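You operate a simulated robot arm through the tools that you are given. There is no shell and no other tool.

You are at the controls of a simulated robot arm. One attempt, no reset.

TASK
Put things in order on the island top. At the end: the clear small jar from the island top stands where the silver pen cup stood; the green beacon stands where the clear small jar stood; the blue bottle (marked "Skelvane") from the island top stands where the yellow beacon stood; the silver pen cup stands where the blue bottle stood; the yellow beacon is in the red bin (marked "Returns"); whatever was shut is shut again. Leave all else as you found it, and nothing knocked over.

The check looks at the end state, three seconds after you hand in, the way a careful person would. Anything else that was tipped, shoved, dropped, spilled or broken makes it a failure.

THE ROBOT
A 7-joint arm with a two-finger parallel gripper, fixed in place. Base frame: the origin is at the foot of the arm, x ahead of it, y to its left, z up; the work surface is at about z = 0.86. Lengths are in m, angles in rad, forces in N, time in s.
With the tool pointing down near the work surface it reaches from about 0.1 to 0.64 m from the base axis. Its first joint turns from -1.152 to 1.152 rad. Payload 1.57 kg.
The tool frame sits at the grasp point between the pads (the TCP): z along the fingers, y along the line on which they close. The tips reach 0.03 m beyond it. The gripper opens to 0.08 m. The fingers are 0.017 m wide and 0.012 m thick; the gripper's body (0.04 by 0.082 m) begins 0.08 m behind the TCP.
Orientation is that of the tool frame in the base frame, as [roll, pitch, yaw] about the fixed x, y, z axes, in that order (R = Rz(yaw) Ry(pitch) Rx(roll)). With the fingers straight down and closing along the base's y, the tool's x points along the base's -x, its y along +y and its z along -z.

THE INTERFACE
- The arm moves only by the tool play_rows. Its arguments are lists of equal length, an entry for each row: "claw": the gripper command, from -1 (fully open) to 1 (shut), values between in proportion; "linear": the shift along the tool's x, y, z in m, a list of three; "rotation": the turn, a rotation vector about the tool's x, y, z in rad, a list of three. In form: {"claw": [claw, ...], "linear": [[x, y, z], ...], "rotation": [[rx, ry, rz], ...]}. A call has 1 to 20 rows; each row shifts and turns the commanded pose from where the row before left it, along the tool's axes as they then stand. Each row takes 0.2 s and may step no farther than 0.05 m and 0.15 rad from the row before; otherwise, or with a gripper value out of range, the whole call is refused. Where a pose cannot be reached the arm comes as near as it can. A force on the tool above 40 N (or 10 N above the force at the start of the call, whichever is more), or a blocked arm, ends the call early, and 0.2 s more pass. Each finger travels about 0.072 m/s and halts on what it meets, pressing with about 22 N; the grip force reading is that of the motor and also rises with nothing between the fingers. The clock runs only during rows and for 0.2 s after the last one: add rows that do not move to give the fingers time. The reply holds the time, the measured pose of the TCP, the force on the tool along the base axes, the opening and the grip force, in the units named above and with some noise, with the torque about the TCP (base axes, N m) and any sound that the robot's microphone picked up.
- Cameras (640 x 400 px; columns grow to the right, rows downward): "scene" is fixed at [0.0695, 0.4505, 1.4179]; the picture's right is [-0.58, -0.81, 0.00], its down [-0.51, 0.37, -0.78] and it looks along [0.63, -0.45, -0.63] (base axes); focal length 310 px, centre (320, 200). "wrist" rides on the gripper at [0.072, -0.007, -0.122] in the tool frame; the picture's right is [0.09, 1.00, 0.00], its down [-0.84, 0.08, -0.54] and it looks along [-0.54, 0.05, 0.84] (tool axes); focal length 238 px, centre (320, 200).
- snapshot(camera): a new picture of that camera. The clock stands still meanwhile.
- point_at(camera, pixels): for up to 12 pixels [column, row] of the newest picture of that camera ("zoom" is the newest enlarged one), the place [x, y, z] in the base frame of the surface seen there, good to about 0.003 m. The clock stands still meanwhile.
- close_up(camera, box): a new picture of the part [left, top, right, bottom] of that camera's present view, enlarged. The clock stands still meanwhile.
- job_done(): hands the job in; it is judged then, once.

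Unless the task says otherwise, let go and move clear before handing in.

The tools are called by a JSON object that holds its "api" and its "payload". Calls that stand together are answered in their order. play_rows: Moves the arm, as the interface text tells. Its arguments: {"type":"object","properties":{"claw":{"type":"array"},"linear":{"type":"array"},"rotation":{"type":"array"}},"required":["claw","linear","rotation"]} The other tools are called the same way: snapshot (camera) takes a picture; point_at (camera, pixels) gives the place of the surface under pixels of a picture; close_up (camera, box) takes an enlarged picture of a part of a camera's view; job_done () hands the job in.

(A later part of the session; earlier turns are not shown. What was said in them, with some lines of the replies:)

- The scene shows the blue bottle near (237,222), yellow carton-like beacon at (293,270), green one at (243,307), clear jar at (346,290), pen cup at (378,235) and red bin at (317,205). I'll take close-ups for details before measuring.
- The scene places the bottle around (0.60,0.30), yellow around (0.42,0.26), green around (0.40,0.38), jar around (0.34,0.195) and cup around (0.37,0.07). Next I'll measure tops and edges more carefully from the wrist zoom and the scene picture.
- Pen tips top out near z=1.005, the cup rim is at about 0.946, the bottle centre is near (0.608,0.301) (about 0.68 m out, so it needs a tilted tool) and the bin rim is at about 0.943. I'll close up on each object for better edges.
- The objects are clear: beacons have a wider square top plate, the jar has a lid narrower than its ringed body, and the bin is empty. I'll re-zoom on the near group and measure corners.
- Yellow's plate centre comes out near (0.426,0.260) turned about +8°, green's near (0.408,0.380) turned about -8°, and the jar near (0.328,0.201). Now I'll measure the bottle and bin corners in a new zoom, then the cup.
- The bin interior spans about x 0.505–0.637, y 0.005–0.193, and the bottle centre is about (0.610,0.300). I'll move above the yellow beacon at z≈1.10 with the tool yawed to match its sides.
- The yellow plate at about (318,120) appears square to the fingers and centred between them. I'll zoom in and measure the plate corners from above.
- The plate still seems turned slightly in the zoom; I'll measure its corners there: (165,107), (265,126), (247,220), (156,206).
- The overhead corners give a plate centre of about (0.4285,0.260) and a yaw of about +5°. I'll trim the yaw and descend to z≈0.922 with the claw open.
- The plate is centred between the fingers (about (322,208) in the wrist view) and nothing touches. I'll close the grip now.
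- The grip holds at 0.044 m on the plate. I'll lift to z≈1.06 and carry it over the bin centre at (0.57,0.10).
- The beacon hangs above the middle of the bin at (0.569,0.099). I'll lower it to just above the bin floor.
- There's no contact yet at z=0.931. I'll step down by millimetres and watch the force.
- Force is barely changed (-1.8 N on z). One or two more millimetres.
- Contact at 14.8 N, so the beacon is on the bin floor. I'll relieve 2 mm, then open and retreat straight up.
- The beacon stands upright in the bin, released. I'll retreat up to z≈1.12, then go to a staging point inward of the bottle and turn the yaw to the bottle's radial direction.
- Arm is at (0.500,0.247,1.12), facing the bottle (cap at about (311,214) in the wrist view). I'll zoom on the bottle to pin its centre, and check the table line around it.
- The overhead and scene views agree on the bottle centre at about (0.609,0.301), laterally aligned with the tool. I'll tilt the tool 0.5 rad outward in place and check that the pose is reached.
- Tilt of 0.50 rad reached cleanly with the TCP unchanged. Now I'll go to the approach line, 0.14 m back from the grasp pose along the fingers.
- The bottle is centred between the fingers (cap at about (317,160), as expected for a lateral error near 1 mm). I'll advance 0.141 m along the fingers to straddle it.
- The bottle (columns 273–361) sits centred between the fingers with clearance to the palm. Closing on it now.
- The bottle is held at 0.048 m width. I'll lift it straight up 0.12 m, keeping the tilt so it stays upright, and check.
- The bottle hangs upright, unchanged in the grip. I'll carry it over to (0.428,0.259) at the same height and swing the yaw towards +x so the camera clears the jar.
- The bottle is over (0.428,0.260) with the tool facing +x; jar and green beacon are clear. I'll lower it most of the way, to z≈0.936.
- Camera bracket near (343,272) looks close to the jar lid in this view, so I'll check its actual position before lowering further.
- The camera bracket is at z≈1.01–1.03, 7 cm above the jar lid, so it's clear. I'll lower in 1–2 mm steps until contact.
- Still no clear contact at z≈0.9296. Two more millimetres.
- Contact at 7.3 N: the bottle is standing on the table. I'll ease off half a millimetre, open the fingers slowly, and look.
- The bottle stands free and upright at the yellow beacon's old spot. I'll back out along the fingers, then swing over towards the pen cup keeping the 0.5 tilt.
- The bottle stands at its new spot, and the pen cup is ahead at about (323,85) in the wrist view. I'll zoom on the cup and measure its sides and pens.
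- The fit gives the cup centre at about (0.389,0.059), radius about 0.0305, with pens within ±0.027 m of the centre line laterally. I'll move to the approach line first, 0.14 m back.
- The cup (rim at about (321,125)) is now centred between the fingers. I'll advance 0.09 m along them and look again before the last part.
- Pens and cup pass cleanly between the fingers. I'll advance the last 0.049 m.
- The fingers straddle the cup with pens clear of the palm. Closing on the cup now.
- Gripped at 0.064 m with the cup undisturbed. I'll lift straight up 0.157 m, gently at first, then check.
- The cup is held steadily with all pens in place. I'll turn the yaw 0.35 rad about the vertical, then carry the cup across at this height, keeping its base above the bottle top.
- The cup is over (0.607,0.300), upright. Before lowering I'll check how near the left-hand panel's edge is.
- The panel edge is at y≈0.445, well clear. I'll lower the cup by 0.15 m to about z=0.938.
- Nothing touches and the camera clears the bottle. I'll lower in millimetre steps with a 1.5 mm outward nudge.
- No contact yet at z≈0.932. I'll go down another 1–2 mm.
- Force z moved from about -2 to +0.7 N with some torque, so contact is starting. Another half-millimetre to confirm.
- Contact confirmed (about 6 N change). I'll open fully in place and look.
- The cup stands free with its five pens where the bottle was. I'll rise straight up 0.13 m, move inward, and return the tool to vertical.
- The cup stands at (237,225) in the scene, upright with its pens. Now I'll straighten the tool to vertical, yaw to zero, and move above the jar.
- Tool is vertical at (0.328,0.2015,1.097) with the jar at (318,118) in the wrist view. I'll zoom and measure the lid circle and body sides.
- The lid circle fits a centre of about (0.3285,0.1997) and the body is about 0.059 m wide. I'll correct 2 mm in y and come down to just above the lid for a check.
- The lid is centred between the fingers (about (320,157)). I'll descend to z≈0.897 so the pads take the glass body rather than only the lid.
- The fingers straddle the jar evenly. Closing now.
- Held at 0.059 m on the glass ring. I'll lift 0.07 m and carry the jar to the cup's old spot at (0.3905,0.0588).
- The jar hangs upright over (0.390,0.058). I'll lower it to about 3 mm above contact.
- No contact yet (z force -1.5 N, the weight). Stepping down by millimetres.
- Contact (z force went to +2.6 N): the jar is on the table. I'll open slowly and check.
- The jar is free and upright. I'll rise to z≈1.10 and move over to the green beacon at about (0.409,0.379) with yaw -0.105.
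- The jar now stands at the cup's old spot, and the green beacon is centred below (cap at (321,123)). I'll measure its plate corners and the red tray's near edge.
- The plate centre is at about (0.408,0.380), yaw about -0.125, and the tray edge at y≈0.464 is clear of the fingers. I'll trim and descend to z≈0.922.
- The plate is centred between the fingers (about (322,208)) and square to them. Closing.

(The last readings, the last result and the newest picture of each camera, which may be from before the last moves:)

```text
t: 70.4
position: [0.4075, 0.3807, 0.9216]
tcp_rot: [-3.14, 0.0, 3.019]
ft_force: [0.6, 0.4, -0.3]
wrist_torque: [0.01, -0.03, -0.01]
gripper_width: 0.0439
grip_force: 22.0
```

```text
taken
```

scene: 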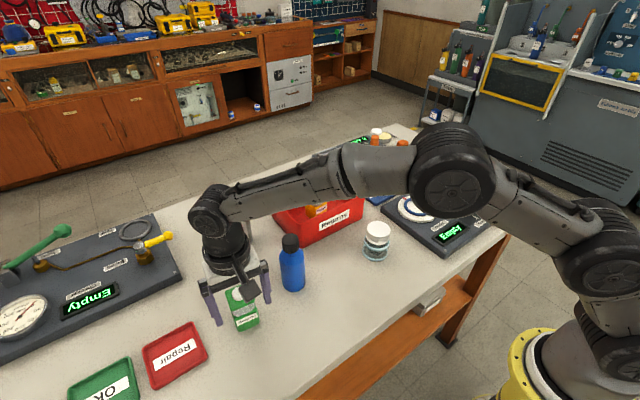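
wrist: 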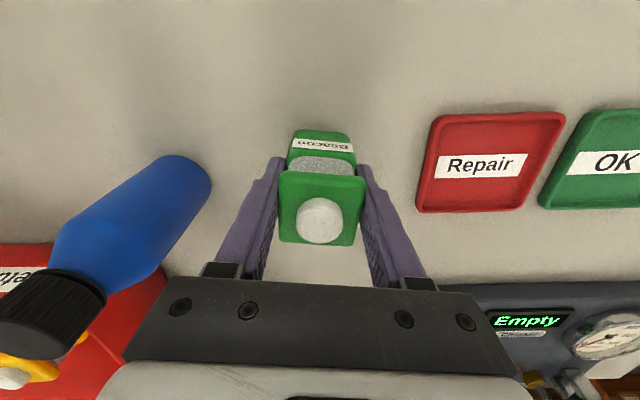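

Gripped at 0.044 m. I'll lift to z≈1.10 so it clears the bottle top, then carry it over to (0.3285,0.1995).

{"api": "play_rows", "payload": {"claw": [1, 1, 1, 1, 1, 1, 1, 1, 1, 1, 1, 1, 1, 1], "linear": [[0, 0, -0.01], [0, 0, -0.03], [0, 0, -0.04], [0, 0, -0.04], [0, 0, -0.04], [0, 0, -0.02], [0.0047, -0.0158, 0], [0.00937, -0.0316, 0], [0.00937, -0.0316, 0], [0.00937, -0.0316, 0], [0.00937, -0.0316, 0], [0.00937, -0.0316, 0], [0.0047, -0.0158, 0], [0, 0, 0]], "rotation": [[0, 0, 0], [0, 0, 0], [0, 0, 0], [0, 0, 0], [0, 0, 0], [0, 0, 0], [0, 0, 0], [0, 0, 0], [0, 0, 0], [0, 0, 0], [0, 0, 0], [0, 0, 0], [0, 0, 0], [0, 0, 0]]}}

{"api": "snapshot", "payload": {"camera": "wrist"}}

{"api": "snapshot", "payload": {"camera": "scene"}}

```text
t: 73.4
position: [0.3291, 0.1983, 1.1011]
tcp_rot: [-3.141, 0.0, 3.017]
ft_force: [-1.0, 0.6, -1.0]
wrist_torque: [-0.03, -0.05, 0.02]
gripper_width: 0.0436
grip_force: 22.1
```

```text
taken
```

wrist: 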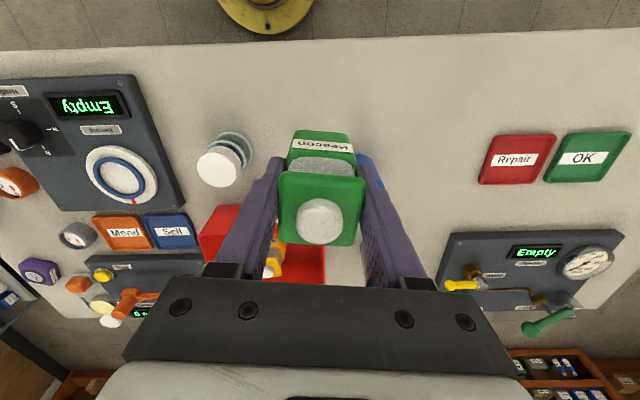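

```text
taken
```

scene: 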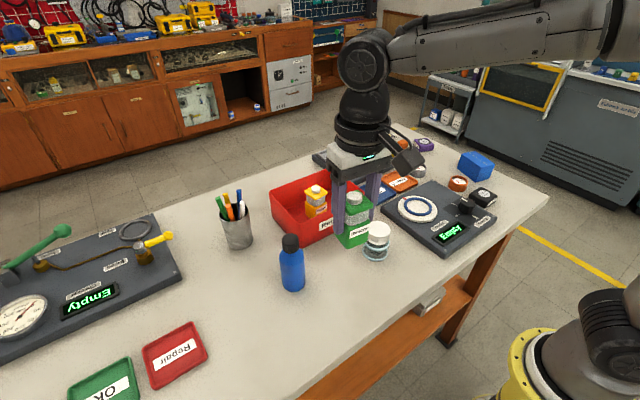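

The beacon is over the jar's old spot. I'll lower to about z=0.927, then finish in millimetre steps.

{"api": "play_rows", "payload": {"claw": [1, 1, 1, 1, 1, 1, 1], "linear": [[0, 0.0005, 0.03], [0, 0, 0.04], [0, 0, 0.04], [0, 0, 0.035], [0, 0, 0.02], [0, 0, 0.009], [0, 0, 0]], "rotation": [[0, 0, 0], [0, 0, 0], [0, 0, 0], [0, 0, 0], [0, 0, 0], [0, 0, 0], [0, 0, 0]]}}

{"api": "snapshot", "payload": {"camera": "scene"}}

```text
t: 75.0
position: [0.3288, 0.1987, 0.9281]
tcp_rot: [-3.141, 0.001, 3.017]
ft_force: [0.0, 0.2, -1.7]
wrist_torque: [0.03, 0.0, -0.03]
gripper_width: 0.0437
grip_force: 21.9
```

```text
taken
```

scene: 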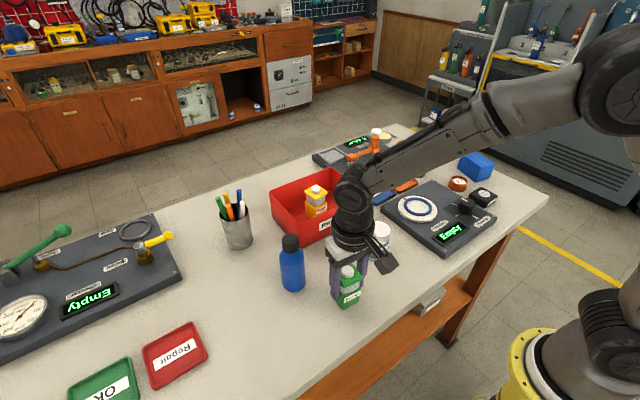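

No contact yet at z=0.928. I'll step down 5 mm slowly.

{"api": "play_rows", "payload": {"claw": [1, 1, 1, 1, 1], "linear": [[0, 0, 0.0015], [0, 0, 0.0015], [0, 0, 0.001], [0, 0, 0.001], [0, 0, 0]], "rotation": [[0, 0, 0], [0, 0, 0], [0, 0, 0], [0, 0, 0], [0, 0, 0]]}}

```text
t: 76.2
position: [0.3275, 0.1988, 0.9227]
tcp_rot: [-3.14, -0.001, 3.019]
ft_force: [0.0, -0.5, -1.1]
wrist_torque: [-0.01, -0.02, -0.04]
gripper_width: 0.0438
grip_force: 21.5
```

{"api": "play_rows", "payload": {"claw": [1, 1], "linear": [[0, 0, 0.001], [0, 0, 0]], "rotation": [[0, 0, 0], [0, 0, 0]]}}

```text
t: 76.8
position: [0.3278, 0.1993, 0.921]
tcp_rot: [3.14, 0.0, 3.016]
ft_force: [0.1, 0.0, -1.9]
wrist_torque: [0.01, -0.01, -0.01]
gripper_width: 0.0437
grip_force: 22.4
```

{"api": "play_rows", "payload": {"claw": [1, 1], "linear": [[0, 0, 0.001], [0, 0, 0]], "rotation": [[0, 0, 0], [0, 0, 0]]}}

```text
t: 77.4
position: [0.329, 0.1999, 0.9222]
tcp_rot: [3.14, 0.0, 3.017]
ft_force: [-2.9, -0.7, 6.2]
wrist_torque: [-0.13, 0.12, -0.05]
gripper_width: 0.0438
grip_force: 22.2
```

Contact at +6.2 N: the beacon stands on the table. I'll ease off half a millimetre, open, and check.

{"api": "play_rows", "payload": {"claw": [1, 0.2, -0.3, -0.6, -0.9, -0.9], "linear": [[0, 0, -0.0007], [0, 0, 0], [0, 0, 0], [0, 0, 0], [0, 0, 0], [0, 0, 0]], "rotation": [[0, 0, 0], [0, 0, 0], [0, 0, 0], [0, 0, 0], [0, 0, 0], [0, 0, 0]]}}

{"api": "snapshot", "payload": {"camera": "wrist"}}

```text
t: 78.8
position: [0.3278, 0.2, 0.9219]
tcp_rot: [-3.141, 0.001, 3.016]
ft_force: [-0.1, -0.1, -0.2]
wrist_torque: [-0.02, -0.01, -0.03]
gripper_width: 0.076
grip_force: 0.0
```

```text
taken
```

wrist: 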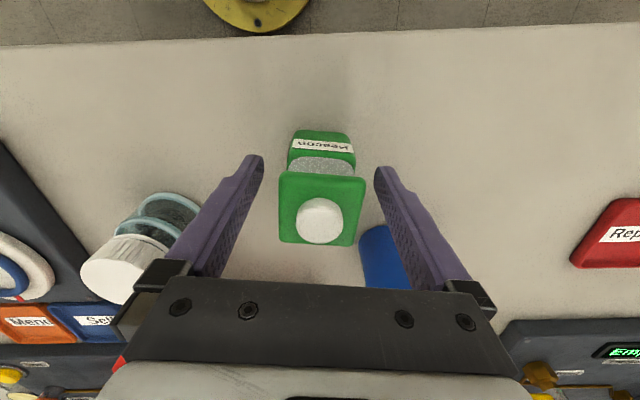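

The green beacon is released and upright. I'll rise to z≈1.16 and go back near the start pose, then verify everything.

{"api": "play_rows", "payload": {"claw": [-0.9, -0.9, -0.9, -0.9, -1, -1, -1, -1, -1, -1, -1, -1], "linear": [[0, 0, -0.03], [0, 0, -0.045], [0, 0, -0.045], [0, 0, -0.045], [0, 0, -0.045], [0, 0, -0.03], [-0.024, -0.029, 0], [-0.024, -0.029, 0], [-0.024, -0.029, 0], [-0.024, -0.029, 0], [0, 0, 0], [0, 0, 0]], "rotation": [[0, 0, 0], [0, 0, 0], [0, 0, 0], [0, 0, 0], [0, 0, 0], [0, 0, 0], [0, 0, 0], [0, 0, 0], [0, 0, 0], [0, 0, 0], [0, 0, -0.123], [0, 0, 0]]}}

{"api": "snapshot", "payload": {"camera": "scene"}}

{"api": "snapshot", "payload": {"camera": "wrist"}}

{"api": "close_up", "payload": {"camera": "scene", "box": [190, 160, 430, 340]}}

```text
t: 81.4
position: [0.4094, 0.0722, 1.1611]
tcp_rot: [-3.141, 0.0, 3.142]
ft_force: [0.2, 0.7, 0.3]
wrist_torque: [-0.01, 0.0, 0.03]
gripper_width: 0.0802
grip_force: 0.1
```

```text
taken
```

scene: 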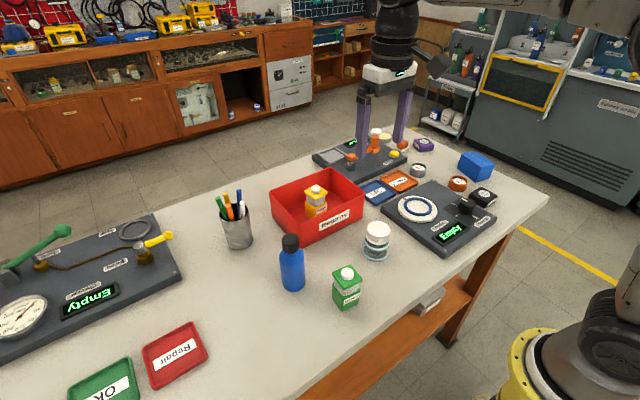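

```text
taken
```

wrist: 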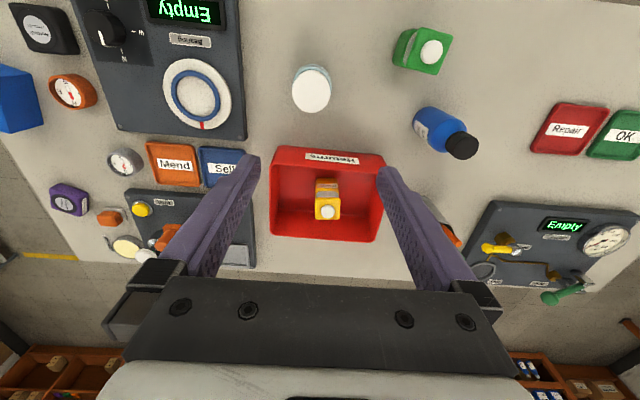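

```text
2.22 times, centred on (310, 250) of scene
```

zoom: 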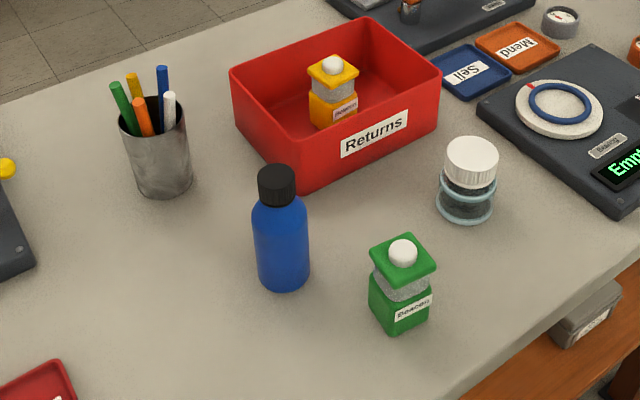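

All five objects stand upright at their targets: cup (237,228), bottle (293,265), jar (376,240), green beacon (347,288), yellow inside the bin (316,200). The bin, trays and panels look unmoved and the arm is clear, so I'm handing in.

{"api": "job_done", "payload": {}}

```text
The job is handed in.
```

The last pictures show every item at its target, and I've handed the job in; I haven't seen the check's result.

- **Clear jar:** stands where the silver pen cup was, lid on.
- **Green beacon:** stands where the jar was.
- **Blue bottle:** stands where the yellow beacon was. I couldn't read its "Skelvane" label in full, but it was the only blue bottle on the island top.
- **Pen cup:** stands where the bottle was, with all five pens in it.
- **Yellow beacon:** stands upright inside the Returns bin.

I compared the new base positions with the old ones in the fixed camera's picture, and they match within a few pixels. The bin is where it was, the trays and panels look unmoved, and nothing is tipped. Nothing had to be opened, so there was nothing to shut. The gripper is open and clear of everything.
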